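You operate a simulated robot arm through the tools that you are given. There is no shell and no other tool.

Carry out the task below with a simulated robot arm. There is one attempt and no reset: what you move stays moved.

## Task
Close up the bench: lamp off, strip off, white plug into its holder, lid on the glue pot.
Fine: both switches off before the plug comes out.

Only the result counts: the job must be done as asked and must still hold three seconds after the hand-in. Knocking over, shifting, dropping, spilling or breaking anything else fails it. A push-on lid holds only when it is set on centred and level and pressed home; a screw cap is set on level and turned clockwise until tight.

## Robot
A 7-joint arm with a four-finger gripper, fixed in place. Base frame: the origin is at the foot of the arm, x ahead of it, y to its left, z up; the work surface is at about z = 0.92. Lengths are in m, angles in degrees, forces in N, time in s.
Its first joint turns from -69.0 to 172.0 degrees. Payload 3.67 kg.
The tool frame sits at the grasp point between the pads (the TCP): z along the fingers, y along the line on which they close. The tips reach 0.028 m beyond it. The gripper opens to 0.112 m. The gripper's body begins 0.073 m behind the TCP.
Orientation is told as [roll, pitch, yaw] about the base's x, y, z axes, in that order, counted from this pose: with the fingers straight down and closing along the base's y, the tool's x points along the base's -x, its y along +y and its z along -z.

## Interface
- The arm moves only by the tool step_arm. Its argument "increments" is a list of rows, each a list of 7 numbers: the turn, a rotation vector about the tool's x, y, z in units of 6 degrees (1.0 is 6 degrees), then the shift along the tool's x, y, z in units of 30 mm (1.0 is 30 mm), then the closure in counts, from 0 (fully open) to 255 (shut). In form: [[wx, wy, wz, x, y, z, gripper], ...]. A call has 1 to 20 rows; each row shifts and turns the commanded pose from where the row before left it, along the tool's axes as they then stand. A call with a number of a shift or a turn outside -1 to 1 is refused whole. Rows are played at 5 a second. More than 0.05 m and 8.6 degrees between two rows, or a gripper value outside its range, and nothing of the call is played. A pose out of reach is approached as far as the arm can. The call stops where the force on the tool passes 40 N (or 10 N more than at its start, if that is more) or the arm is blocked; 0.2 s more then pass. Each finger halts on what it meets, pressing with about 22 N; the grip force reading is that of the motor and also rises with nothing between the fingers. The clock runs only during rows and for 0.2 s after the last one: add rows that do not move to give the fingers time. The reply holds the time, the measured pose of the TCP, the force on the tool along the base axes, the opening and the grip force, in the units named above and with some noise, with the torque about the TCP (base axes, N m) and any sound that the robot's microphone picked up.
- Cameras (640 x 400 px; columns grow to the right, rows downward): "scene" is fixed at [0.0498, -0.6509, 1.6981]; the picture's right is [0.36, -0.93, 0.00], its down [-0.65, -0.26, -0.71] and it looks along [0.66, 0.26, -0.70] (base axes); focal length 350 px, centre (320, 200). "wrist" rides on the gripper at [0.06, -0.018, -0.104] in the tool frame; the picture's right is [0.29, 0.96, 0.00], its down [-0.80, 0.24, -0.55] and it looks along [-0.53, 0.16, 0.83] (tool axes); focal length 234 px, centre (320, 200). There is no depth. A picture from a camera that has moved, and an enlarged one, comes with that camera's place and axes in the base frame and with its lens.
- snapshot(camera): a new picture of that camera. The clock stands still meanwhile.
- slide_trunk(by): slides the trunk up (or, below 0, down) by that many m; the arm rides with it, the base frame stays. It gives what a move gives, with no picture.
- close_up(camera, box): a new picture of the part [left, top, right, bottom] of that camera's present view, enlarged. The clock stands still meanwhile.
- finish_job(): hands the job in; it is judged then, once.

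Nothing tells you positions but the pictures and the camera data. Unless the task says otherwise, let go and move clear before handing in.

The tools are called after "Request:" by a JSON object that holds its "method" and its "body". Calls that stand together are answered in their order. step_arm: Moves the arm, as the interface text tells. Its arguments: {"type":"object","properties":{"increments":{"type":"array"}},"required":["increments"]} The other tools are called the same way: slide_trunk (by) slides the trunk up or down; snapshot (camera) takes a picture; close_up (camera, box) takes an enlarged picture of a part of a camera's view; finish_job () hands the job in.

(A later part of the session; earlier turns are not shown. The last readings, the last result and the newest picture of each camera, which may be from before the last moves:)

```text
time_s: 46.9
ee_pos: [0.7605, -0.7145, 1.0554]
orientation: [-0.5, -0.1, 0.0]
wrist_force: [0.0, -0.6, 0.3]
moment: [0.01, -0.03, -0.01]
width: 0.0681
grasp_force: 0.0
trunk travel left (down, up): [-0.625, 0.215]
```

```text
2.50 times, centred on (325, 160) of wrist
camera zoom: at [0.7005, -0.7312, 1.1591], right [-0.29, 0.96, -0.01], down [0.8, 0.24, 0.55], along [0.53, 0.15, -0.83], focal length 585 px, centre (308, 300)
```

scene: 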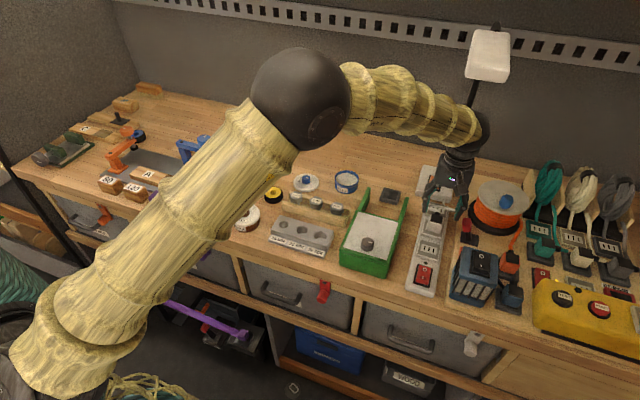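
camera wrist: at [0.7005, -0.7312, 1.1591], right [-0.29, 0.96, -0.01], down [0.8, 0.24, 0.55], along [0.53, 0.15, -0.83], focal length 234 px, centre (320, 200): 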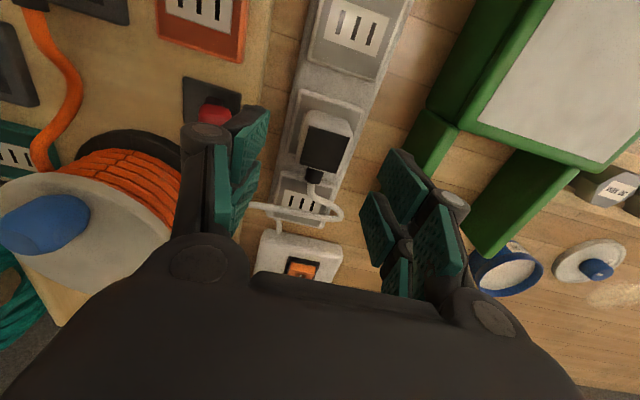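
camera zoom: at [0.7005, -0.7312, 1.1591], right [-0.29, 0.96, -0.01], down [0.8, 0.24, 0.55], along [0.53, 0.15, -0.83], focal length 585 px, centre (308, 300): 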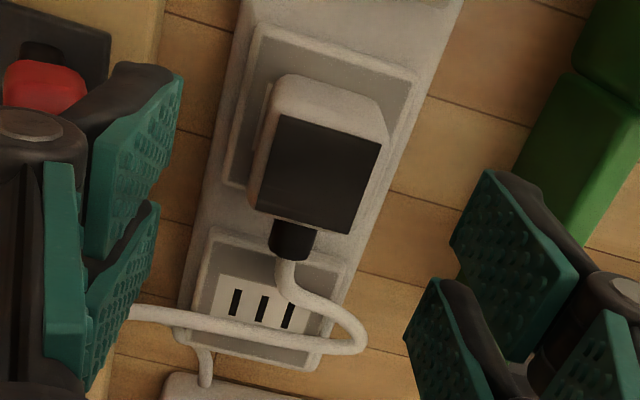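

I'll centre on the plug, a shift of about 2 to 3 mm, then descend so the pads straddle its sides.

Request:
{"method": "step_arm", "body": {"increments": [[-0.08, 0, 0, -0.07, 0.09, 0, 100], [0, 0, 0, 0, 0, 0.7, 100], [0, 0, 0, 0, 0, 0.7, 100], [0, 0, 0, 0, 0, 0.5, 100], [0, 0, 0, 0, 0, 0.25, 100], [0, 0, 0, 0, 0, 0, 100]]}}

Request:
{"method": "close_up", "body": {"camera": "wrist", "box": [220, 80, 420, 260]}}

Request:
{"method": "close_up", "body": {"camera": "scene", "box": [400, 140, 500, 250]}}

```text
time_s: 48.3
ee_pos: [0.7634, -0.7099, 0.9886]
orientation: [-0.1, 0.0, 0.0]
wrist_force: [0.0, -0.6, -0.3]
moment: [0.01, 0.03, -0.02]
width: 0.0681
grasp_force: 0.0
trunk travel left (down, up): [-0.625, 0.215]
```

```text
2.22 times, centred on (320, 170) of wrist
camera zoom: at [0.7048, -0.7288, 1.0929], right [-0.29, 0.96, 0.0], down [0.8, 0.24, 0.55], along [0.53, 0.16, -0.83], focal length 520 px, centre (320, 267)
```

zoom: 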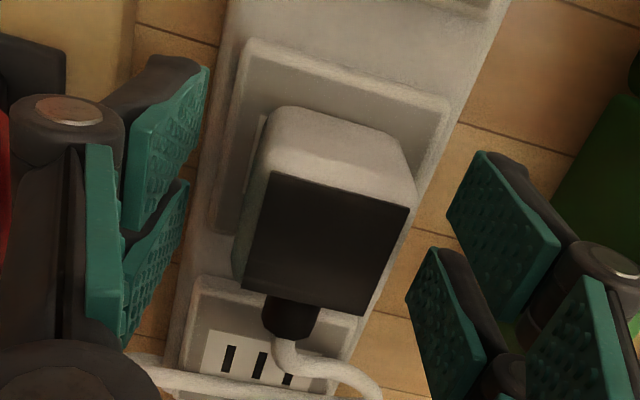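

```text
3.64 times, centred on (450, 195) of scene
camera zoom: at [0.0498, -0.6509, 1.6981], right [0.36, -0.93, 0.0], down [-0.65, -0.26, -0.71], along [0.66, 0.26, -0.7], focal length 1273 px, centre (-153, 218)
```

zoom: 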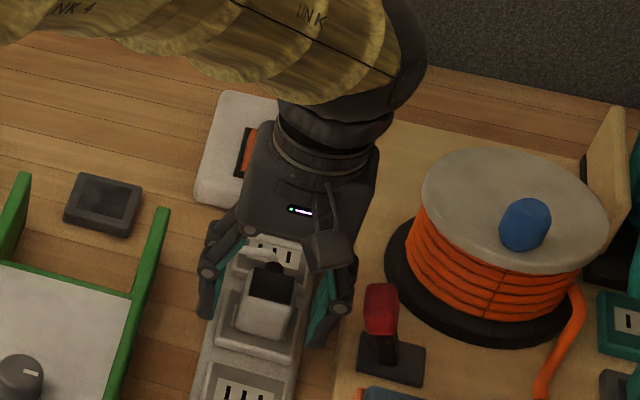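

The pads straddle the plug and it is centred. Both switches are off, so I'll close on the plug now.

Request:
{"method": "step_arm", "body": {"increments": [[0, 0, 0, 0, 0, 0, 150], [0, 0, 0, 0, 0, 0, 200], [0, 0, 0, 0, 0, 0, 255], [0, 0, 0, 0, 0, 0, 255], [0, 0, 0, 0, 0, 0, 255]]}}

Request:
{"method": "close_up", "body": {"camera": "wrist", "box": [220, 80, 420, 260]}}

Request:
{"method": "close_up", "body": {"camera": "scene", "box": [400, 140, 500, 300]}}

```text
time_s: 49.5
ee_pos: [0.7642, -0.7119, 0.9879]
orientation: [0.0, 0.0, -0.2]
wrist_force: [-0.5, -0.9, -0.9]
moment: [-0.01, -0.04, 0.05]
width: 0.0376
grasp_force: 22.4
trunk travel left (down, up): [-0.625, 0.215]
```

```text
2.22 times, centred on (320, 170) of wrist
camera zoom: at [0.705, -0.7292, 1.0927], right [-0.29, 0.96, 0.0], down [0.8, 0.24, 0.55], along [0.53, 0.16, -0.83], focal length 520 px, centre (320, 267)
```

zoom: 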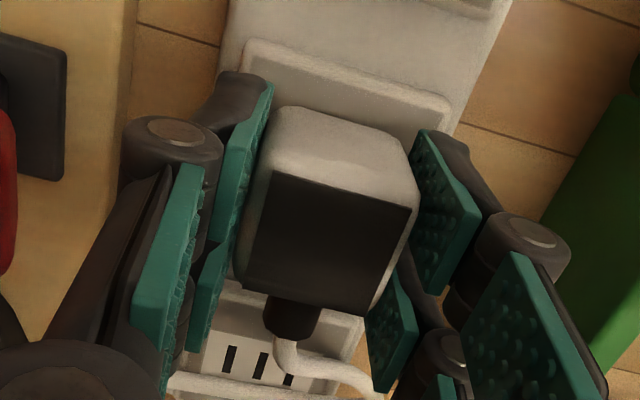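

```text
2.50 times, centred on (450, 220) of scene
camera zoom: at [0.0498, -0.6509, 1.6981], right [0.36, -0.93, 0.0], down [-0.65, -0.26, -0.71], along [0.66, 0.26, -0.7], focal length 875 px, centre (-5, 150)
```

zoom: 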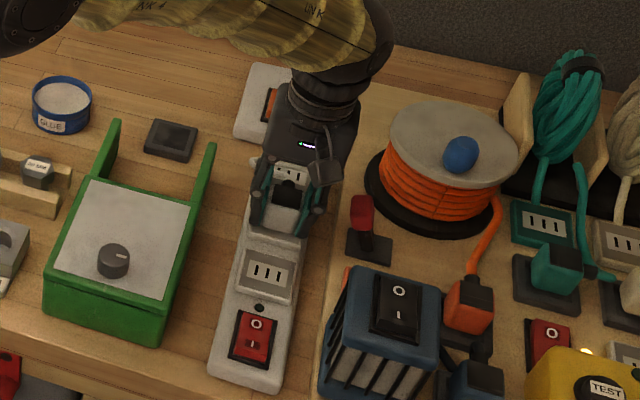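

The plug is gripped at 37.6 mm width. I'll pull it straight up slowly.

Request:
{"method": "step_arm", "body": {"increments": [[0, 0, 0, 0, 0, -0.1, 255], [0, 0, 0, 0, 0, -0.1, 255], [0, 0, 0, 0, 0, -0.15, 255], [0, 0, 0, 0, 0, -0.15, 255], [0, 0, 0, 0, 0, -0.2, 255], [0, 0, 0, 0, 0, -0.2, 255], [0, 0, 0, 0, 0, -0.2, 255], [0, 0, 0, 0, 0, -0.2, 255], [0, 0, 0, 0, 0, 0, 255]]}}

Request:
{"method": "close_up", "body": {"camera": "wrist", "box": [220, 80, 420, 260]}}

Request:
{"method": "close_up", "body": {"camera": "scene", "box": [380, 140, 500, 260]}}

```text
time_s: 51.5
ee_pos: [0.7631, -0.7107, 1.029]
orientation: [-0.1, 0.0, -0.1]
wrist_force: [0.0, 0.0, -0.5]
moment: [-0.04, -0.01, -0.02]
width: 0.0375
grasp_force: 21.9
trunk travel left (down, up): [-0.625, 0.215]
heard: snap
```

```text
2.22 times, centred on (320, 170) of wrist
camera zoom: at [0.7044, -0.7281, 1.133], right [-0.29, 0.96, 0.0], down [0.8, 0.24, 0.55], along [0.53, 0.16, -0.83], focal length 520 px, centre (320, 267)
```

zoom: 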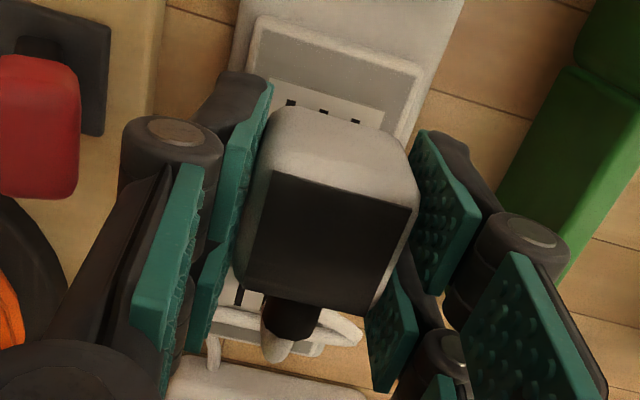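

```text
3.33 times, centred on (440, 200) of scene
camera zoom: at [0.0498, -0.6509, 1.6981], right [0.36, -0.93, 0.0], down [-0.65, -0.26, -0.71], along [0.66, 0.26, -0.7], focal length 1167 px, centre (-80, 200)
```

zoom: 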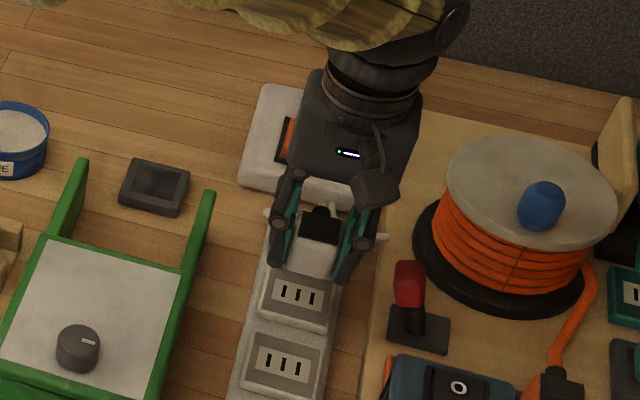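

The plug came free with a snap and is held. I'll lift slightly, move left and then outward to the holder at (0.874, -0.566), watching the cord.

Request:
{"method": "step_arm", "body": {"increments": [[0, 0, 0, 0, 0, -0.7, 255], [0, 0, 0, 0, 0.75, 0, 255], [0, 0, 0, 0, 0.75, 0, 255], [0, 0, 0, 0, 0.75, 0, 255], [0, 0, 0, 0, 0.75, 0, 255], [0, 0, 0, 0, 0.75, 0, 255], [0, 0, 0, 0, 0, 0, 255]]}}

Request:
{"method": "close_up", "body": {"camera": "scene", "box": [370, 130, 490, 260]}}

Request:
{"method": "snapshot", "body": {"camera": "wrist"}}

```text
time_s: 53.1
ee_pos: [0.7635, -0.6, 1.0474]
orientation: [0.0, 0.0, -0.1]
wrist_force: [0.1, -0.3, -1.0]
moment: [0.0, -0.01, 0.0]
width: 0.0374
grasp_force: 22.2
trunk travel left (down, up): [-0.625, 0.215]
```

```text
3.08 times, centred on (430, 195) of scene
camera zoom: at [0.0498, -0.6509, 1.6981], right [0.36, -0.93, 0.0], down [-0.65, -0.26, -0.71], along [0.66, 0.26, -0.7], focal length 1077 px, centre (-18, 215)
```

zoom: 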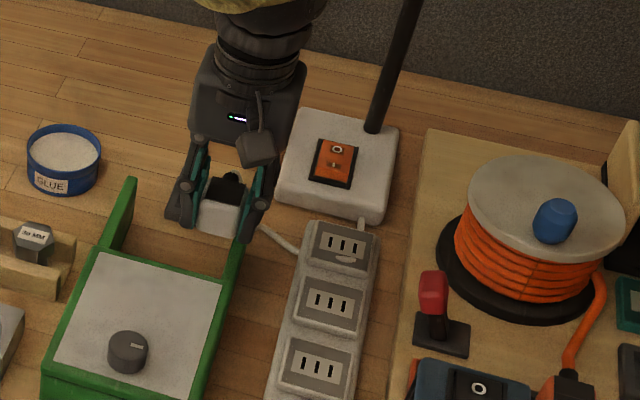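

```text
taken
camera wrist: at [0.7041, -0.6169, 1.1537], right [-0.29, 0.96, 0.0], down [0.8, 0.24, 0.55], along [0.53, 0.16, -0.83], focal length 234 px, centre (320, 200)
```

wrist: 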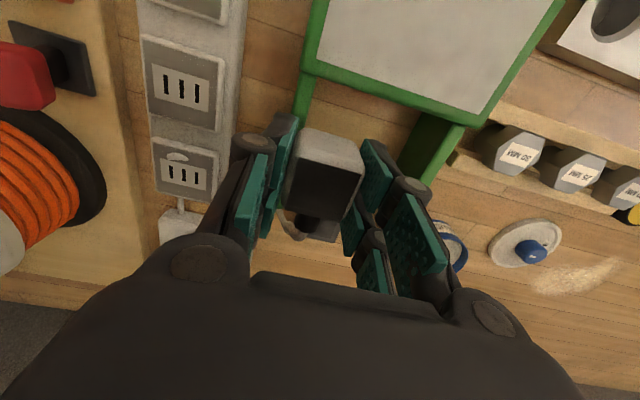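

The plug travels freely and the cord is slack. I'll continue outward to above the holder.

Request:
{"method": "step_arm", "body": {"increments": [[0, 0, 0, -0.76, 0.28, 0, 255], [0, 0, 0, -0.76, 0.28, 0, 255], [0, 0, 0, -0.76, 0.28, 0, 255], [0, 0, 0, -0.76, 0.28, 0, 255], [0, 0, 0, -0.75, 0, 0, 255], [0, 0, 0, 0, 0, 0, 255], [0, 0, 0, 0, 0, 0, 255]]}}

Request:
{"method": "close_up", "body": {"camera": "scene", "box": [350, 130, 470, 250]}}

Request:
{"method": "snapshot", "body": {"camera": "wrist"}}

```text
time_s: 54.7
ee_pos: [0.879, -0.5632, 1.0465]
orientation: [0.0, 0.0, -0.1]
wrist_force: [0.1, -0.2, -0.6]
moment: [0.02, -0.01, 0.01]
width: 0.0378
grasp_force: 22.3
trunk travel left (down, up): [-0.625, 0.215]
```

```text
3.33 times, centred on (410, 190) of scene
camera zoom: at [0.0498, -0.6509, 1.6981], right [0.36, -0.93, 0.0], down [-0.65, -0.26, -0.71], along [0.66, 0.26, -0.7], focal length 1167 px, centre (20, 233)
```

zoom: 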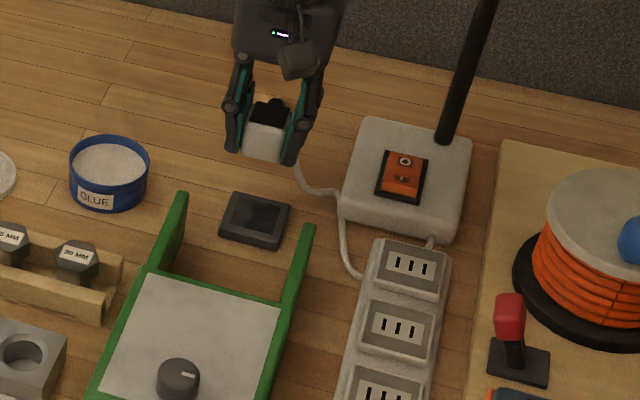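

```text
taken
camera wrist: at [0.8189, -0.5795, 1.1516], right [-0.29, 0.96, 0.0], down [0.8, 0.24, 0.55], along [0.53, 0.16, -0.83], focal length 234 px, centre (320, 200)
```

wrist: 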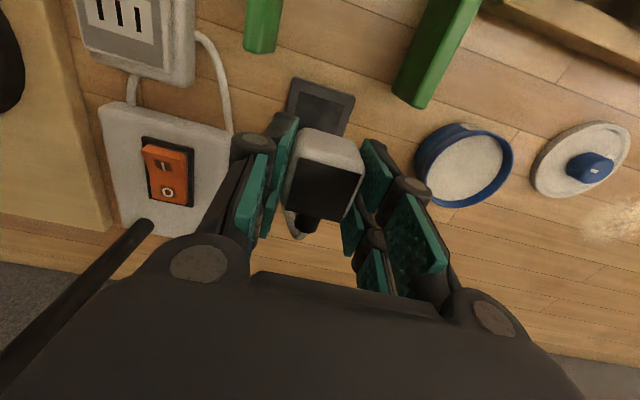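

The plug is above the holder. I'll enlarge the wrist view to check alignment against the visible part of the holder.

Request:
{"method": "close_up", "body": {"camera": "wrist", "box": [260, 60, 380, 180]}}

Request:
{"method": "close_up", "body": {"camera": "scene", "box": [370, 150, 420, 220]}}

```text
3.33 times, centred on (320, 120) of wrist
camera zoom: at [0.8189, -0.5795, 1.1516], right [-0.29, 0.96, 0.0], down [0.8, 0.24, 0.55], along [0.53, 0.16, -0.83], focal length 781 px, centre (320, 467)
```

zoom: 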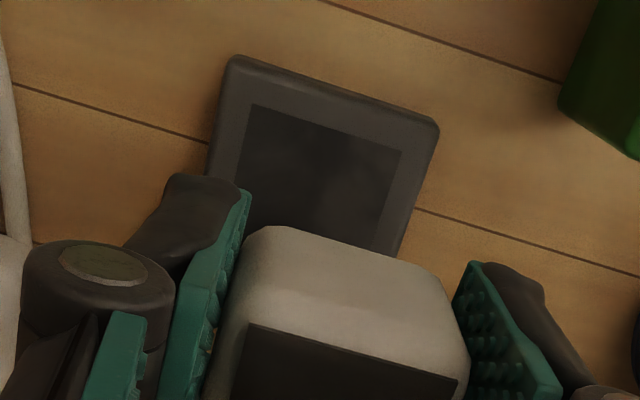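

```text
5.71 times, centred on (395, 185) of scene
camera zoom: at [0.0498, -0.6509, 1.6981], right [0.36, -0.93, 0.0], down [-0.65, -0.26, -0.71], along [0.66, 0.26, -0.7], focal length 2000 px, centre (-109, 286)
```

zoom: 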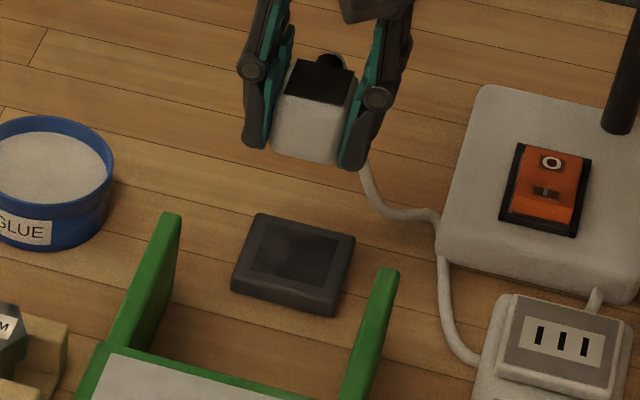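

The holder's square is about 5 mm further to -y than the plug, and x is aligned within about 1 mm. I'll correct that and descend to just above the holder.

Request:
{"method": "step_arm", "body": {"increments": [[0, 0, 0, 0.035, -0.167, 0, 255], [0, 0, 0, 0, 0, 0.6, 255], [0, 0, 0, 0, 0, 0.6, 255], [0, 0, 0, 0, 0, 0.5, 255], [0, 0, 0, 0, 0, 0, 255], [0, 0, 0, 0, 0, 0, 255]]}}

Request:
{"method": "close_up", "body": {"camera": "wrist", "box": [240, 80, 400, 240]}}

Request:
{"method": "close_up", "body": {"camera": "scene", "box": [370, 160, 420, 220]}}

```text
time_s: 56.1
ee_pos: [0.875, -0.57, 0.9955]
orientation: [0.0, -0.1, -0.2]
wrist_force: [0.7, -0.5, -1.4]
moment: [-0.01, -0.02, -0.02]
width: 0.0377
grasp_force: 22.2
trunk travel left (down, up): [-0.625, 0.215]
```

```text
2.50 times, centred on (320, 160) of wrist
camera zoom: at [0.8169, -0.588, 1.1008], right [-0.29, 0.96, 0.0], down [0.8, 0.24, 0.55], along [0.53, 0.16, -0.83], focal length 585 px, centre (320, 300)
```

zoom: 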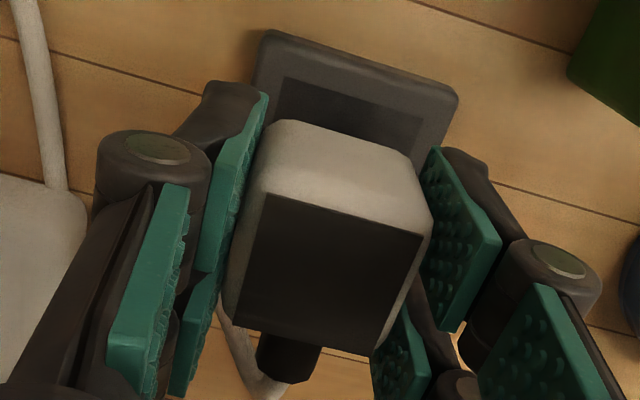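

```text
6.67 times, centred on (395, 190) of scene
camera zoom: at [0.0498, -0.6509, 1.6981], right [0.36, -0.93, 0.0], down [-0.65, -0.26, -0.71], along [0.66, 0.26, -0.7], focal length 2333 px, centre (-180, 267)
```

zoom: 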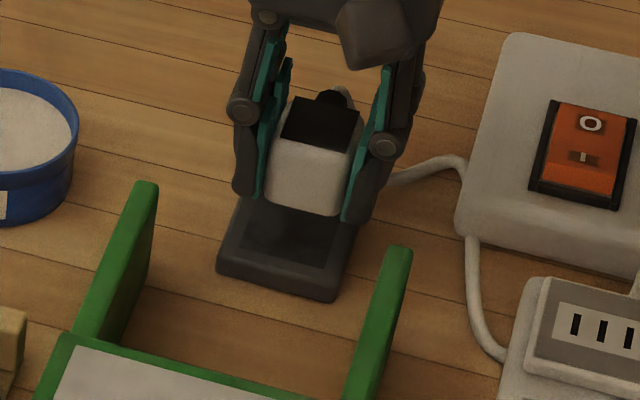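

Now x is aligned, but I overshot y by about 3 mm. I'll correct that and lower in small steps until it seats.

Request:
{"method": "step_arm", "body": {"increments": [[0, 0, 0, 0, 0.09, 0, 255], [0, 0, 0, 0, 0, 0.2, 255], [0, 0, 0, 0, 0, 0.2, 255], [0, 0, 0, 0, 0, 0, 255], [0, 0, 0, 0, 0, 0, 255]]}}

Request:
{"method": "close_up", "body": {"camera": "wrist", "box": [240, 80, 400, 240]}}

Request:
{"method": "close_up", "body": {"camera": "scene", "box": [370, 160, 420, 220]}}

```text
time_s: 57.3
ee_pos: [0.8758, -0.5685, 0.985]
orientation: [0.0, 0.0, -0.2]
wrist_force: [-0.7, 0.1, -0.9]
moment: [0.01, -0.02, -0.02]
width: 0.0374
grasp_force: 21.9
trunk travel left (down, up): [-0.625, 0.215]
```

```text
2.50 times, centred on (320, 160) of wrist
camera zoom: at [0.8163, -0.5846, 1.0897], right [-0.29, 0.96, 0.0], down [0.8, 0.24, 0.55], along [0.53, 0.16, -0.83], focal length 585 px, centre (320, 300)
```

zoom: 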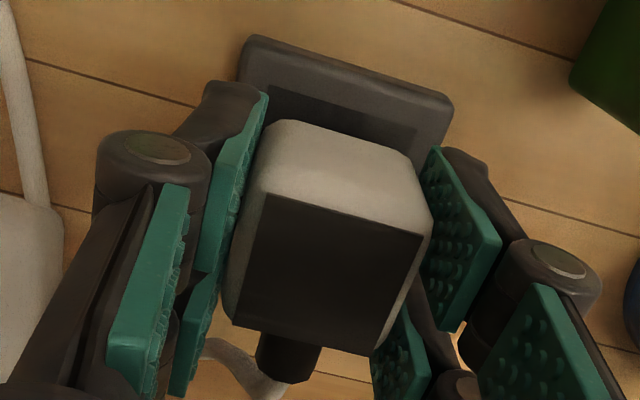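

```text
6.67 times, centred on (395, 190) of scene
camera zoom: at [0.0498, -0.6509, 1.6981], right [0.36, -0.93, 0.0], down [-0.65, -0.26, -0.71], along [0.66, 0.26, -0.7], focal length 2333 px, centre (-180, 267)
```

zoom: 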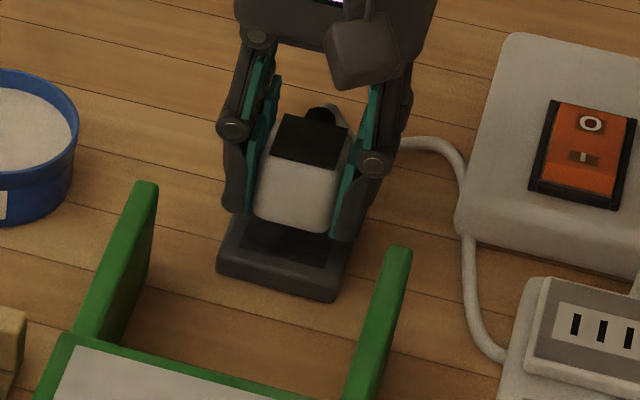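

The plug is now centred on the square within about 1 mm. I'll lower slowly in 2 to 3 mm steps.

Request:
{"method": "step_arm", "body": {"increments": [[0, 0, 0, 0, 0, 0.1, 255], [0, 0, 0, 0, 0, 0.1, 255], [0, 0, 0, 0, 0, 0.1, 255], [0, 0, 0, 0, 0, 0.1, 255], [0, 0, 0, 0, 0, 0.1, 255], [0, 0, 0, 0, 0, 0, 255]]}}

Request:
{"method": "close_up", "body": {"camera": "scene", "box": [370, 160, 420, 220]}}

Request:
{"method": "close_up", "body": {"camera": "wrist", "box": [240, 80, 400, 240]}}

```text
time_s: 58.7
ee_pos: [0.8749, -0.567, 0.9712]
orientation: [0.1, 0.0, -0.1]
wrist_force: [0.1, -0.9, -0.4]
moment: [0.01, 0.01, -0.01]
width: 0.0376
grasp_force: 22.1
trunk travel left (down, up): [-0.625, 0.215]
```

```text
6.67 times, centred on (395, 190) of scene
camera zoom: at [0.0498, -0.6509, 1.6981], right [0.36, -0.93, 0.0], down [-0.65, -0.26, -0.71], along [0.66, 0.26, -0.7], focal length 2333 px, centre (-180, 267)
```

zoom: 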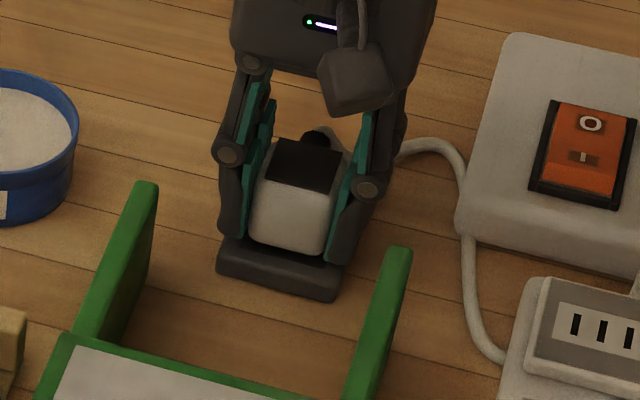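

```text
2.50 times, centred on (320, 160) of wrist
camera zoom: at [0.8157, -0.5844, 1.0756], right [-0.29, 0.96, 0.0], down [0.8, 0.24, 0.55], along [0.53, 0.16, -0.83], focal length 585 px, centre (320, 300)
```

zoom: 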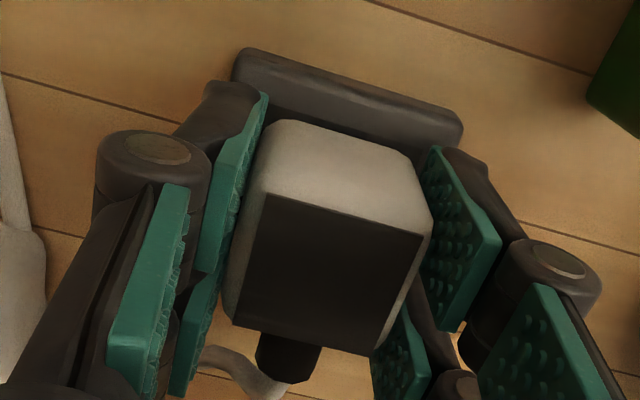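

No contact yet, and the centring still looks good. I'll continue down.

Request:
{"method": "step_arm", "body": {"increments": [[0, 0, 0, 0, 0, 0.07, 255], [0, 0, 0, 0, 0, 0.07, 255], [0, 0, 0, 0, 0, 0.07, 255], [0, 0, 0, 0, 0, 0.07, 255], [0, 0, 0, 0, 0, 0, 255]]}}

Request:
{"method": "close_up", "body": {"camera": "scene", "box": [370, 160, 420, 220]}}

```text
time_s: 59.9
ee_pos: [0.8761, -0.566, 0.965]
orientation: [-0.2, -0.1, -0.1]
wrist_force: [6.2, -8.1, 20.3]
moment: [-0.32, -0.18, 0.05]
width: 0.0377
grasp_force: 21.4
trunk travel left (down, up): [-0.625, 0.215]
heard: snap
```

```text
6.67 times, centred on (395, 190) of scene
camera zoom: at [0.0498, -0.6509, 1.6981], right [0.36, -0.93, 0.0], down [-0.65, -0.26, -0.71], along [0.66, 0.26, -0.7], focal length 2333 px, centre (-180, 267)
```

zoom: 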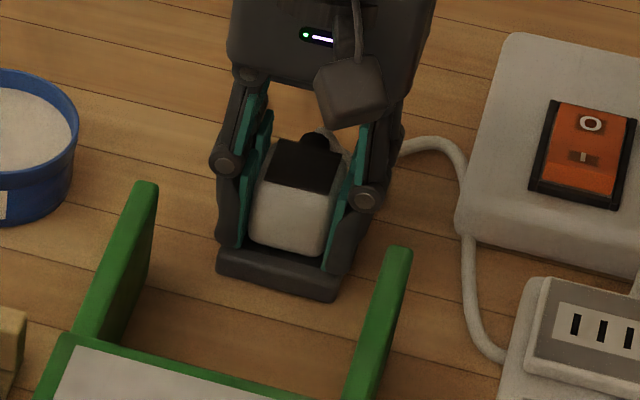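

I heard the snap, so the plug is seated in the holder. I'll relieve the downward load slightly, open the fingers and rise straight up.

Request:
{"method": "step_arm", "body": {"increments": [[0, 0, 0, 0, 0, -0.06, 255], [0, 0, 0, 0, 0, 0, 200], [0, 0, 0, 0, 0, 0, 150], [0, 0, 0, 0, 0, 0, 110], [0, 0, 0, 0, 0, 0, 100], [0, 0, 0, 0, 0, -0.5, 100], [0, 0, 0, 0, 0, -0.8, 100], [0, 0, 0, 0, 0, -0.8, 100], [0, 0, 0, 0, 0, 0, 100]]}}

Request:
{"method": "close_up", "body": {"camera": "scene", "box": [350, 130, 470, 250]}}

Request:
{"method": "close_up", "body": {"camera": "wrist", "box": [240, 60, 400, 220]}}

```text
time_s: 61.9
ee_pos: [0.878, -0.5651, 1.0269]
orientation: [0.0, 0.2, -0.1]
wrist_force: [0.4, -0.2, 0.6]
moment: [0.0, 0.01, 0.0]
width: 0.0679
grasp_force: 0.0
trunk travel left (down, up): [-0.625, 0.215]
```

```text
3.33 times, centred on (410, 190) of scene
camera zoom: at [0.0498, -0.6509, 1.6981], right [0.36, -0.93, 0.0], down [-0.65, -0.26, -0.71], along [0.66, 0.26, -0.7], focal length 1167 px, centre (20, 233)
```

zoom: 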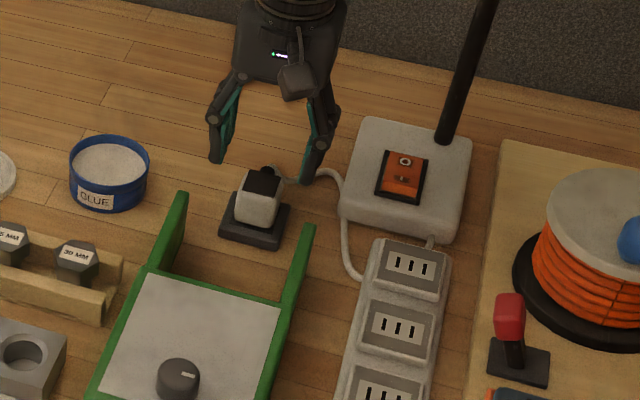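

```text
2.50 times, centred on (320, 140) of wrist
camera zoom: at [0.8185, -0.5822, 1.1321], right [-0.29, 0.96, 0.0], down [0.8, 0.24, 0.55], along [0.53, 0.16, -0.83], focal length 585 px, centre (320, 350)
```

zoom: 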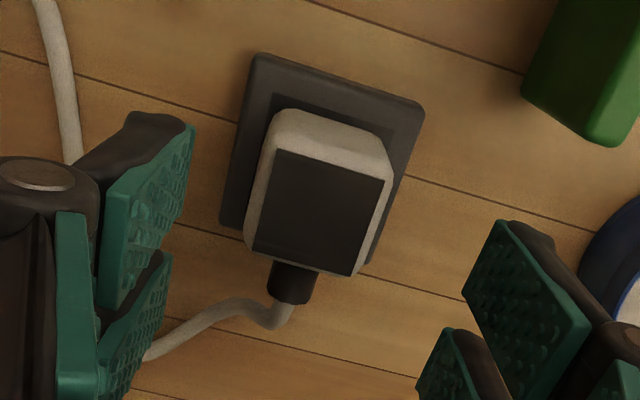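

The plug is seated in its holder with the fingers clear. Next is the glue lid, so I'll move left and up to view the lid and pot closely.

Request:
{"method": "step_arm", "body": {"increments": [[0, 0, 0, 0, 0, -0.6, 60], [0, 0, 0, 0.4, 0.9, -0.3, 0], [0, 0, 0, 0.5, 0.9, -0.3, 0], [0, 0, 0, 0.5, 0.9, -0.3, 0], [0, 0, 0, 0.5, 0.9, -0.3, 0], [0, 0, 0, 0.5, 0.9, -0.3, 0], [0, 0, 0, 0.5, 0.9, -0.3, 0], [0, 0, 0, 0.5, 0.9, 0, 0], [0, 0, 0, 0, 0, 0, 0], [0, 0, 0, 0, 0, 0, 0]]}}

Request:
{"method": "snapshot", "body": {"camera": "wrist"}}

Request:
{"method": "snapshot", "body": {"camera": "scene"}}

```text
time_s: 64.1
ee_pos: [0.7759, -0.3774, 1.0988]
orientation: [0.0, -0.1, -0.2]
wrist_force: [0.3, -0.3, 0.4]
moment: [-0.02, -0.06, 0.0]
width: 0.1123
grasp_force: 0.0
trunk travel left (down, up): [-0.625, 0.215]
```

```text
taken
camera wrist: at [0.7159, -0.3951, 1.204], right [-0.29, 0.96, 0.0], down [0.8, 0.24, 0.55], along [0.53, 0.16, -0.83], focal length 234 px, centre (320, 200)
```

wrist: 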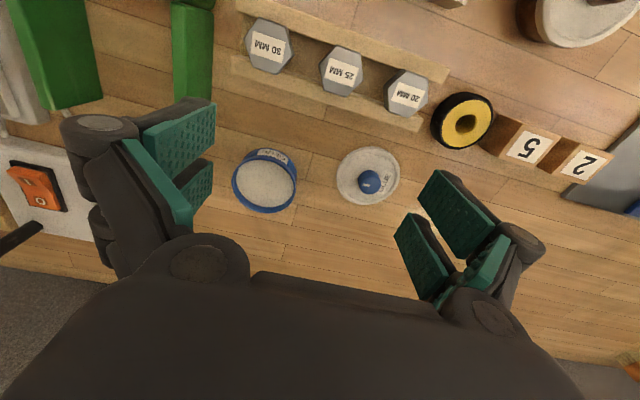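

```text
taken
```

scene: 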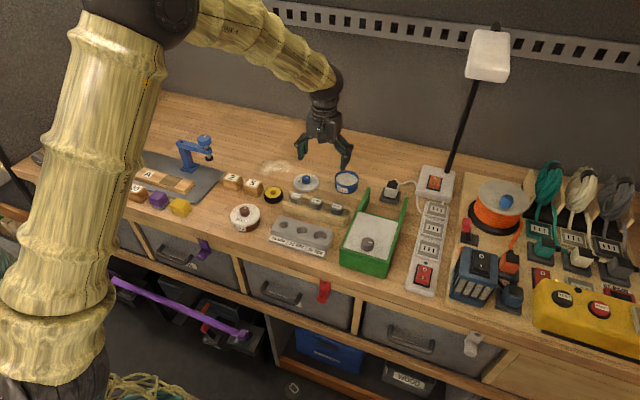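

Both the pot and the lid are in view now. I'll enlarge them to measure the rim and the knob, and check what kind of lid it is.

Request:
{"method": "close_up", "body": {"camera": "wrist", "box": [220, 130, 420, 230]}}

Request:
{"method": "close_up", "body": {"camera": "scene", "box": [285, 165, 365, 205]}}

Request:
{"method": "close_up", "body": {"camera": "wrist", "box": [220, 135, 310, 225]}}

Request:
{"method": "close_up", "body": {"camera": "wrist", "box": [320, 130, 420, 220]}}

```text
3.20 times, centred on (320, 180) of wrist
camera zoom: at [0.7159, -0.3951, 1.204], right [-0.29, 0.96, 0.0], down [0.8, 0.24, 0.55], along [0.53, 0.16, -0.83], focal length 749 px, centre (320, 264)
```

zoom: 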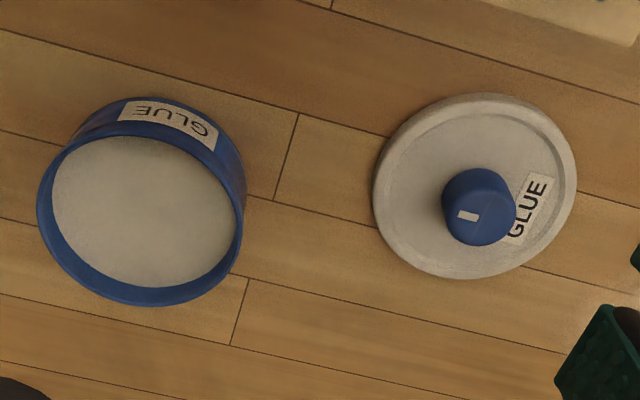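

```text
8.00 times, centred on (325, 185) of scene
camera zoom: at [0.0498, -0.6509, 1.6981], right [0.36, -0.93, 0.0], down [-0.65, -0.26, -0.71], along [0.66, 0.26, -0.7], focal length 2800 px, centre (280, 320)
```

zoom: 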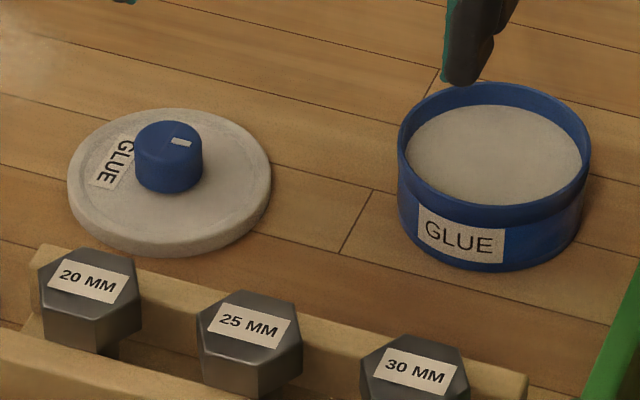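

```text
4.44 times, centred on (265, 180) of wrist
camera zoom: at [0.7159, -0.3951, 1.204], right [-0.29, 0.96, 0.0], down [0.8, 0.24, 0.55], along [0.53, 0.16, -0.83], focal length 1041 px, centre (564, 289)
```

zoom: 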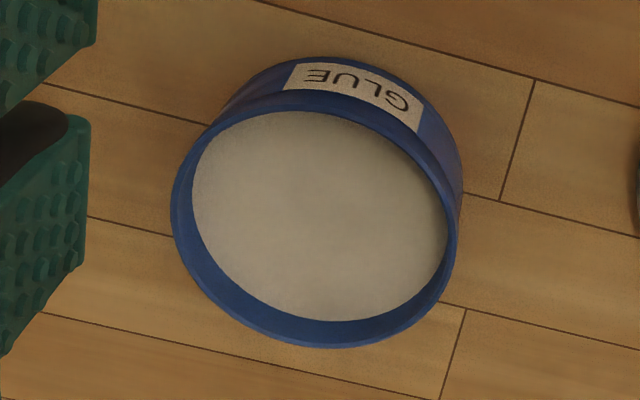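

```text
4.44 times, centred on (370, 175) of wrist
camera zoom: at [0.7159, -0.3951, 1.204], right [-0.29, 0.96, 0.0], down [0.8, 0.24, 0.55], along [0.53, 0.16, -0.83], focal length 1041 px, centre (98, 311)
```

zoom: 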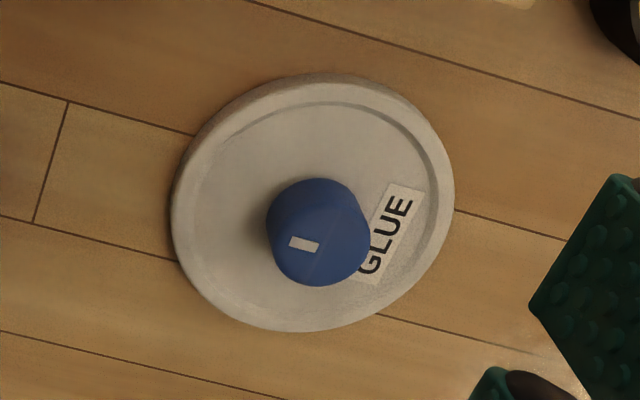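

The lid is a flat disc about 84 mm across, centred near (0.835, -0.294). Its blue knob is about 28 mm wide with its top at z ≈ 0.95. The pot rim is centred near (0.865, -0.420) at z ≈ 0.964. I'll go above the lid and re-centre on the knob.

Request:
{"method": "step_arm", "body": {"increments": [[0, 0, 0, -0.66, 0.92, 0.6, 40], [0, 0, 0, -0.66, 0.92, 0.6, 100], [0, 0, 0, -0.66, 0.92, 0.6, 100], [0, 0, 0, 0, 0, 0, 100], [0, 0, 0, 0, 0, 0, 100]]}}

Request:
{"method": "close_up", "body": {"camera": "wrist", "box": [240, 80, 400, 240]}}

Request:
{"method": "snapshot", "body": {"camera": "wrist"}}

```text
time_s: 65.3
ee_pos: [0.8362, -0.2968, 1.046]
orientation: [0.0, -0.1, -0.1]
wrist_force: [0.8, -0.1, -0.8]
moment: [-0.03, 0.01, 0.02]
width: 0.0683
grasp_force: 0.1
trunk travel left (down, up): [-0.625, 0.215]
```

```text
2.50 times, centred on (320, 160) of wrist
camera zoom: at [0.7771, -0.3141, 1.1511], right [-0.29, 0.96, 0.0], down [0.8, 0.24, 0.55], along [0.53, 0.16, -0.83], focal length 585 px, centre (320, 300)
```

zoom: 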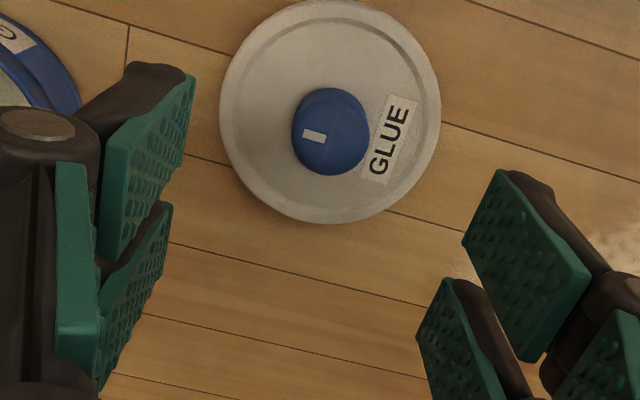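

```text
taken
camera wrist: at [0.7771, -0.3141, 1.1511], right [-0.29, 0.96, 0.0], down [0.8, 0.24, 0.55], along [0.53, 0.16, -0.83], focal length 234 px, centre (320, 200)
```

wrist: 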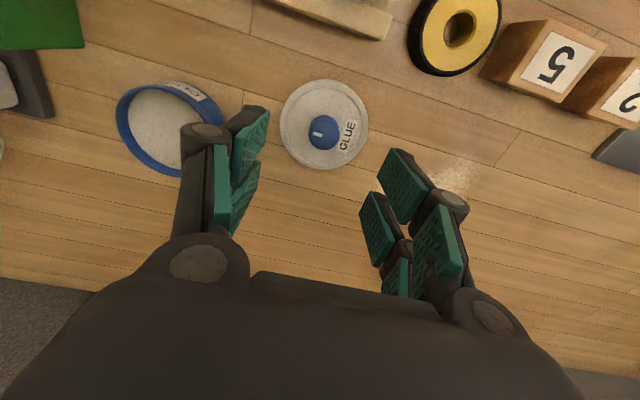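

The knob is about 4 mm to the left of the tool axis. I'll correct that and descend so the pads straddle the knob.

Request:
{"method": "step_arm", "body": {"increments": [[0, 0, 0, 0.02, 0.13, 0, 100], [0, 0, 0, 0, 0, 0.7, 100], [0, 0, 0, 0, 0, 0.7, 110], [0, 0, 0, 0, 0, 0.6, 110], [0, 0, 0, 0, 0, 0.4, 110], [0, 0, 0, 0, 0, 0, 110]]}}

Request:
{"method": "close_up", "body": {"camera": "wrist", "box": [220, 80, 420, 260]}}

Request:
{"method": "close_up", "body": {"camera": "scene", "box": [275, 145, 375, 215]}}

```text
time_s: 66.7
ee_pos: [0.8344, -0.2905, 0.9748]
orientation: [-0.1, 0.0, -0.1]
wrist_force: [0.0, -0.8, 0.5]
moment: [-0.04, -0.03, -0.03]
width: 0.0638
grasp_force: 0.0
trunk travel left (down, up): [-0.625, 0.215]
```

```text
2.22 times, centred on (320, 170) of wrist
camera zoom: at [0.7755, -0.3083, 1.0799], right [-0.29, 0.96, 0.0], down [0.8, 0.24, 0.55], along [0.53, 0.16, -0.83], focal length 520 px, centre (320, 267)
```

zoom: 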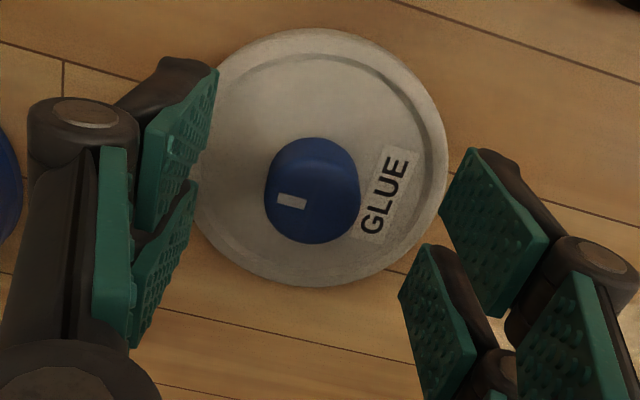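

```text
5.71 times, centred on (325, 180) of scene
camera zoom: at [0.0498, -0.6509, 1.6981], right [0.36, -0.93, 0.0], down [-0.65, -0.26, -0.71], along [0.66, 0.26, -0.7], focal length 2000 px, centre (291, 314)
```

zoom: 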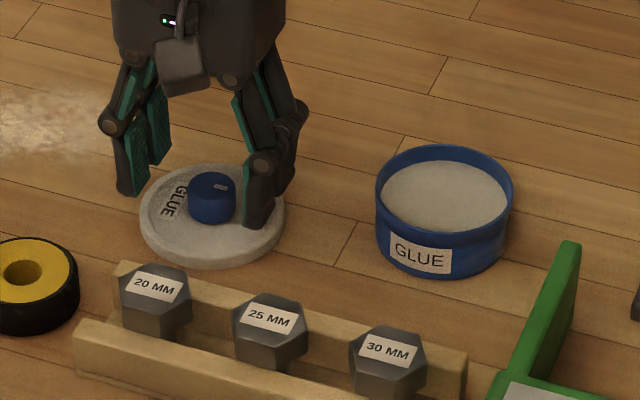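

The pads straddle the knob, centred within 1.5 mm. I'll lower about 9 mm more and grip the knob.

Request:
{"method": "step_arm", "body": {"increments": [[0, 0, 0, 0, -0.04, 0.15, 110], [0, 0, 0, 0, 0, 0.15, 110], [0, 0, 0, 0, 0, 0, 160], [0, 0, 0, 0, 0, 0, 210], [0, 0, 0, 0, 0, 0, 255], [0, 0, 0, 0, 0, 0, 255], [0, 0, 0, 0, 0, 0, 255]]}}

Request:
{"method": "close_up", "body": {"camera": "wrist", "box": [220, 80, 420, 260]}}

Request:
{"method": "close_up", "body": {"camera": "scene", "box": [275, 145, 375, 215]}}

```text
time_s: 68.3
ee_pos: [0.8332, -0.2924, 0.966]
orientation: [-0.1, 0.0, -0.1]
wrist_force: [0.1, 0.4, 0.7]
moment: [0.05, 0.02, -0.02]
width: 0.0259
grasp_force: 22.3
trunk travel left (down, up): [-0.625, 0.215]
```

```text
2.22 times, centred on (320, 170) of wrist
camera zoom: at [0.7754, -0.3096, 1.0701], right [-0.29, 0.96, 0.0], down [0.8, 0.24, 0.55], along [0.53, 0.16, -0.83], focal length 520 px, centre (320, 267)
```

zoom: 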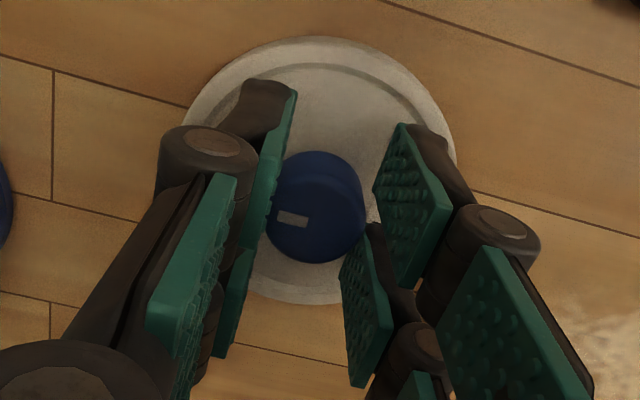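

```text
5.71 times, centred on (325, 180) of scene
camera zoom: at [0.0498, -0.6509, 1.6981], right [0.36, -0.93, 0.0], down [-0.65, -0.26, -0.71], along [0.66, 0.26, -0.7], focal length 2000 px, centre (291, 314)
```

zoom: 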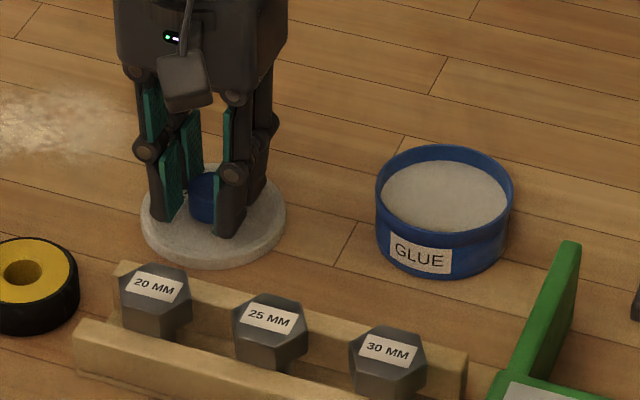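

The knob is gripped at 25.9 mm. I'll lift the lid straight up and check that it hangs level.

Request:
{"method": "step_arm", "body": {"increments": [[0, 0, 0, 0, 0, -0.2, 255], [0, 0, 0, 0, 0, -0.5, 255], [0, 0, 0, 0, 0, -0.7, 255], [0, 0, 0, 0, 0, -0.7, 255], [0, 0, 0, 0, 0, -0.7, 255], [0, 0, 0, 0, 0, 0, 255]]}}

Request:
{"method": "close_up", "body": {"camera": "scene", "box": [275, 125, 375, 205]}}

Request:
{"method": "snapshot", "body": {"camera": "wrist"}}

```text
time_s: 69.7
ee_pos: [0.8334, -0.2914, 1.0495]
orientation: [0.0, 0.0, -0.2]
wrist_force: [0.0, -0.3, 0.0]
moment: [-0.01, 0.01, 0.02]
width: 0.0259
grasp_force: 22.3
trunk travel left (down, up): [-0.625, 0.215]
```

```text
5.00 times, centred on (325, 165) of scene
camera zoom: at [0.0498, -0.6509, 1.6981], right [0.36, -0.93, 0.0], down [-0.65, -0.26, -0.71], along [0.66, 0.26, -0.7], focal length 1750 px, centre (295, 375)
```

zoom: 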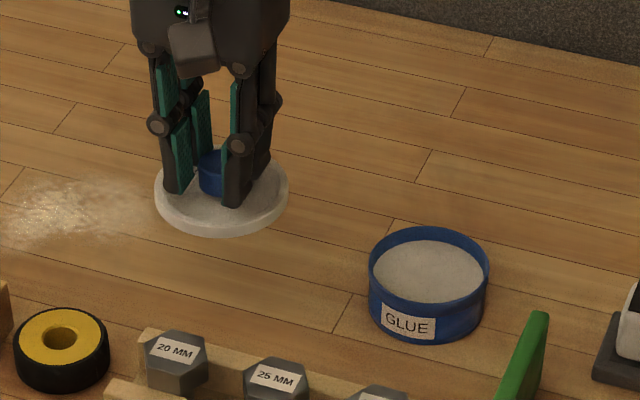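

```text
taken
camera wrist: at [0.7744, -0.3091, 1.1536], right [-0.29, 0.96, 0.0], down [0.8, 0.24, 0.55], along [0.53, 0.16, -0.83], focal length 234 px, centre (320, 200)
```

wrist: 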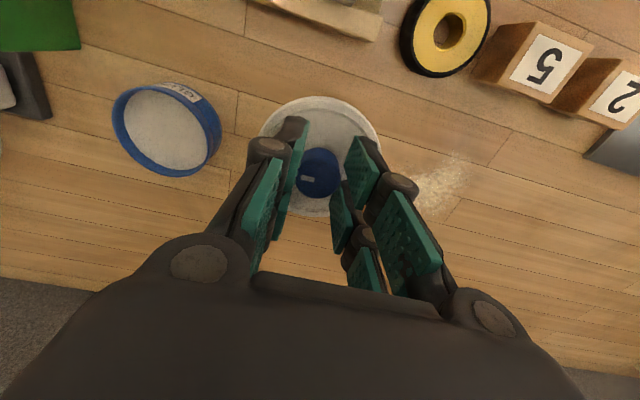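

The lid hangs level. I'll carry it over to above the pot at about (0.862, -0.420).

Request:
{"method": "step_arm", "body": {"increments": [[0, 0, 0, -0.19, -0.85, 0, 255], [0, 0, 0, -0.19, -0.85, 0, 255], [0, 0, 0, -0.19, -0.85, 0, 255], [0, 0, 0, -0.19, -0.85, 0, 255], [0, 0, 0, -0.19, -0.85, 0, 255], [0, 0, 0, 0, 0, 0, 255], [0, 0, 0, 0, 0, 0, 255]]}}

Request:
{"method": "snapshot", "body": {"camera": "wrist"}}

Request:
{"method": "close_up", "body": {"camera": "wrist", "box": [230, 60, 410, 240]}}

Request:
{"method": "close_up", "body": {"camera": "scene", "box": [305, 135, 385, 205]}}

```text
time_s: 71.3
ee_pos: [0.8624, -0.4208, 1.0488]
orientation: [-0.1, 0.1, 0.0]
wrist_force: [0.2, -0.1, -0.1]
moment: [0.08, -0.02, -0.02]
width: 0.0257
grasp_force: 22.3
trunk travel left (down, up): [-0.625, 0.215]
```

```text
taken
camera wrist: at [0.8025, -0.438, 1.1535], right [-0.29, 0.96, 0.0], down [0.8, 0.24, 0.55], along [0.53, 0.16, -0.83], focal length 234 px, centre (320, 200)
```

wrist: 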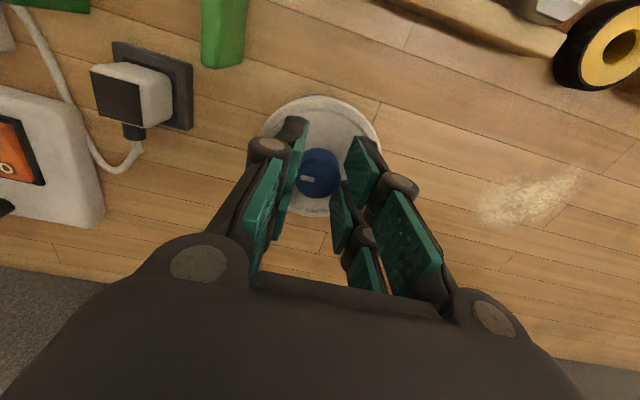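

```text
2.22 times, centred on (320, 150) of wrist
camera zoom: at [0.8025, -0.438, 1.1535], right [-0.29, 0.96, 0.0], down [0.8, 0.24, 0.55], along [0.53, 0.16, -0.83], focal length 520 px, centre (320, 311)
```

zoom: 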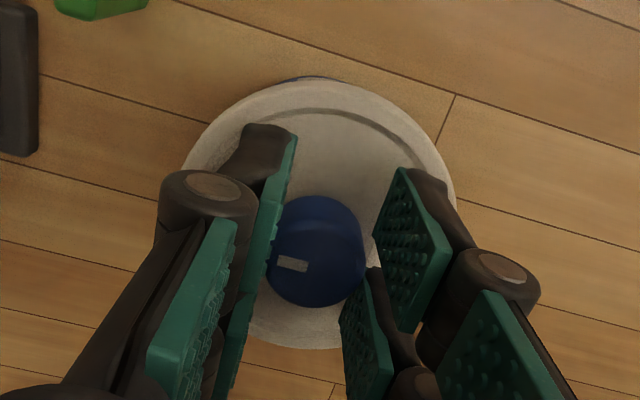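

```text
5.71 times, centred on (345, 170) of scene
camera zoom: at [0.0498, -0.6509, 1.6981], right [0.36, -0.93, 0.0], down [-0.65, -0.26, -0.71], along [0.66, 0.26, -0.7], focal length 2000 px, centre (177, 371)
```

zoom: 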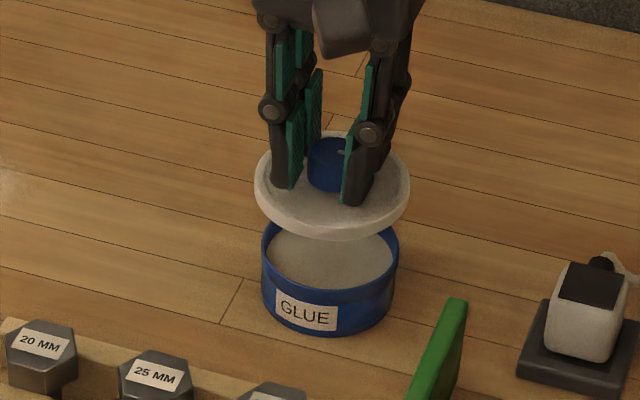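

The lid is over the pot, centred within about 1 to 2 mm by both cameras. I'll lower to just above the rim and recheck centring.

Request:
{"method": "step_arm", "body": {"increments": [[0, 0, 0, 0, -0.03, 0.4, 255], [0, 0, 0, 0, 0, 0.4, 255], [0, 0, 0, 0, 0, 0.2, 255], [0, 0, 0, 0, 0, 0, 255], [0, 0, 0, 0, 0, 0, 255]]}}

Request:
{"method": "close_up", "body": {"camera": "wrist", "box": [230, 60, 410, 240]}}

Request:
{"method": "close_up", "body": {"camera": "scene", "box": [315, 150, 375, 200]}}

```text
time_s: 72.5
ee_pos: [0.8617, -0.4216, 1.0191]
orientation: [-0.1, 0.0, -0.1]
wrist_force: [-0.2, 0.3, 0.6]
moment: [-0.01, 0.0, -0.01]
width: 0.0261
grasp_force: 21.6
trunk travel left (down, up): [-0.625, 0.215]
```

```text
2.22 times, centred on (320, 150) of wrist
camera zoom: at [0.8026, -0.4381, 1.1235], right [-0.29, 0.96, 0.0], down [0.8, 0.24, 0.55], along [0.53, 0.16, -0.83], focal length 520 px, centre (320, 311)
```

zoom: 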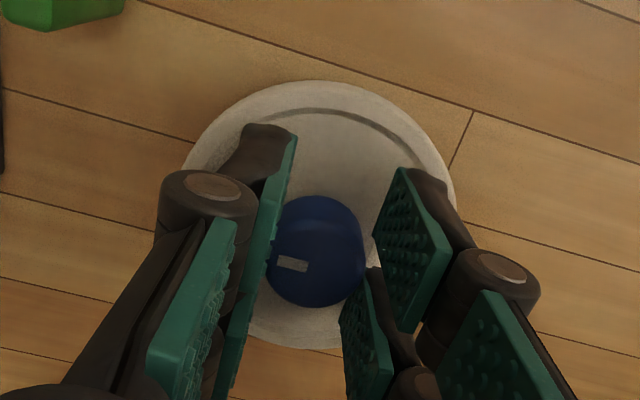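

```text
8.00 times, centred on (345, 175) of scene
camera zoom: at [0.0498, -0.6509, 1.6981], right [0.36, -0.93, 0.0], down [-0.65, -0.26, -0.71], along [0.66, 0.26, -0.7], focal length 2800 px, centre (120, 400)
```

zoom: 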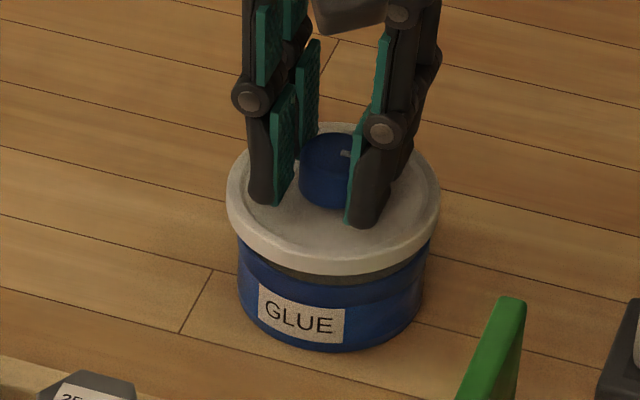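

The lid is centred on the pot to within about a millimetre in the scene view. I'll lower it gently onto the rim.

Request:
{"method": "step_arm", "body": {"increments": [[0, 0, 0, 0, 0, 0.07, 255], [0, 0, 0, 0, 0, 0.07, 255], [0, 0, 0, 0, 0, 0.07, 255], [0, 0, 0, 0, 0, 0.07, 255], [0, 0, 0, 0, 0, 0, 255]]}}

Request:
{"method": "close_up", "body": {"camera": "scene", "box": [315, 150, 375, 200]}}

```text
time_s: 73.7
ee_pos: [0.8612, -0.42, 1.01]
orientation: [0.0, 0.0, -0.1]
wrist_force: [0.2, -0.5, -0.5]
moment: [-0.01, -0.03, 0.02]
width: 0.0258
grasp_force: 21.7
trunk travel left (down, up): [-0.625, 0.215]
```

```text
8.00 times, centred on (345, 175) of scene
camera zoom: at [0.0498, -0.6509, 1.6981], right [0.36, -0.93, 0.0], down [-0.65, -0.26, -0.71], along [0.66, 0.26, -0.7], focal length 2800 px, centre (120, 400)
```

zoom: 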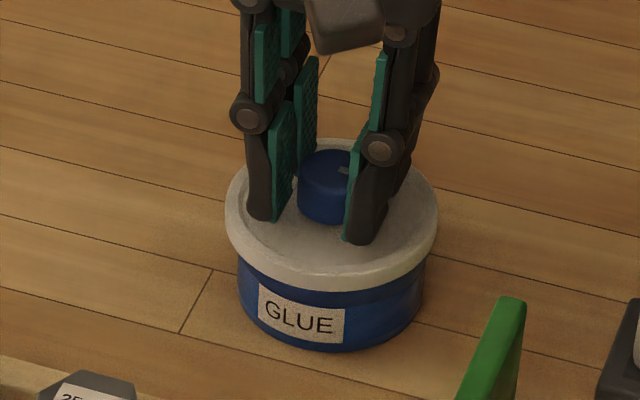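

The lid is very close to the rim and still centred. I'll continue down until it meets the rim.

Request:
{"method": "step_arm", "body": {"increments": [[0, 0, 0, 0, 0, 0.07, 255], [0, 0, 0, 0, 0, 0.07, 255], [0, 0, 0, 0, 0, 0.07, 255], [0, 0, 0, 0, 0, 0, 255]]}}

Request:
{"method": "close_up", "body": {"camera": "scene", "box": [315, 150, 375, 200]}}

```text
time_s: 74.7
ee_pos: [0.8606, -0.4218, 1.0035]
orientation: [0.0, 0.0, -0.1]
wrist_force: [0.4, -0.1, -0.8]
moment: [-0.02, 0.03, 0.01]
width: 0.0258
grasp_force: 22.0
trunk travel left (down, up): [-0.625, 0.215]
```

```text
8.00 times, centred on (345, 175) of scene
camera zoom: at [0.0498, -0.6509, 1.6981], right [0.36, -0.93, 0.0], down [-0.65, -0.26, -0.71], along [0.66, 0.26, -0.7], focal length 2800 px, centre (120, 400)
```

zoom: 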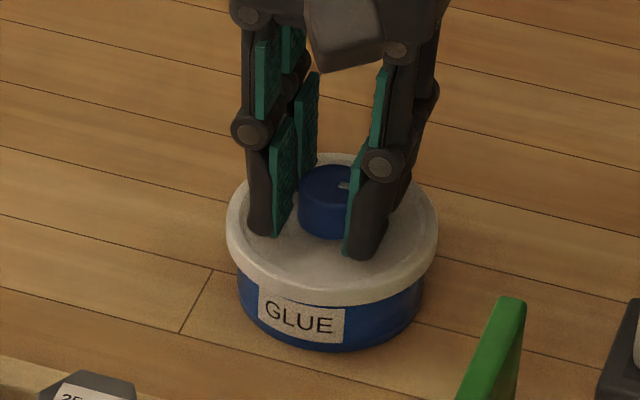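

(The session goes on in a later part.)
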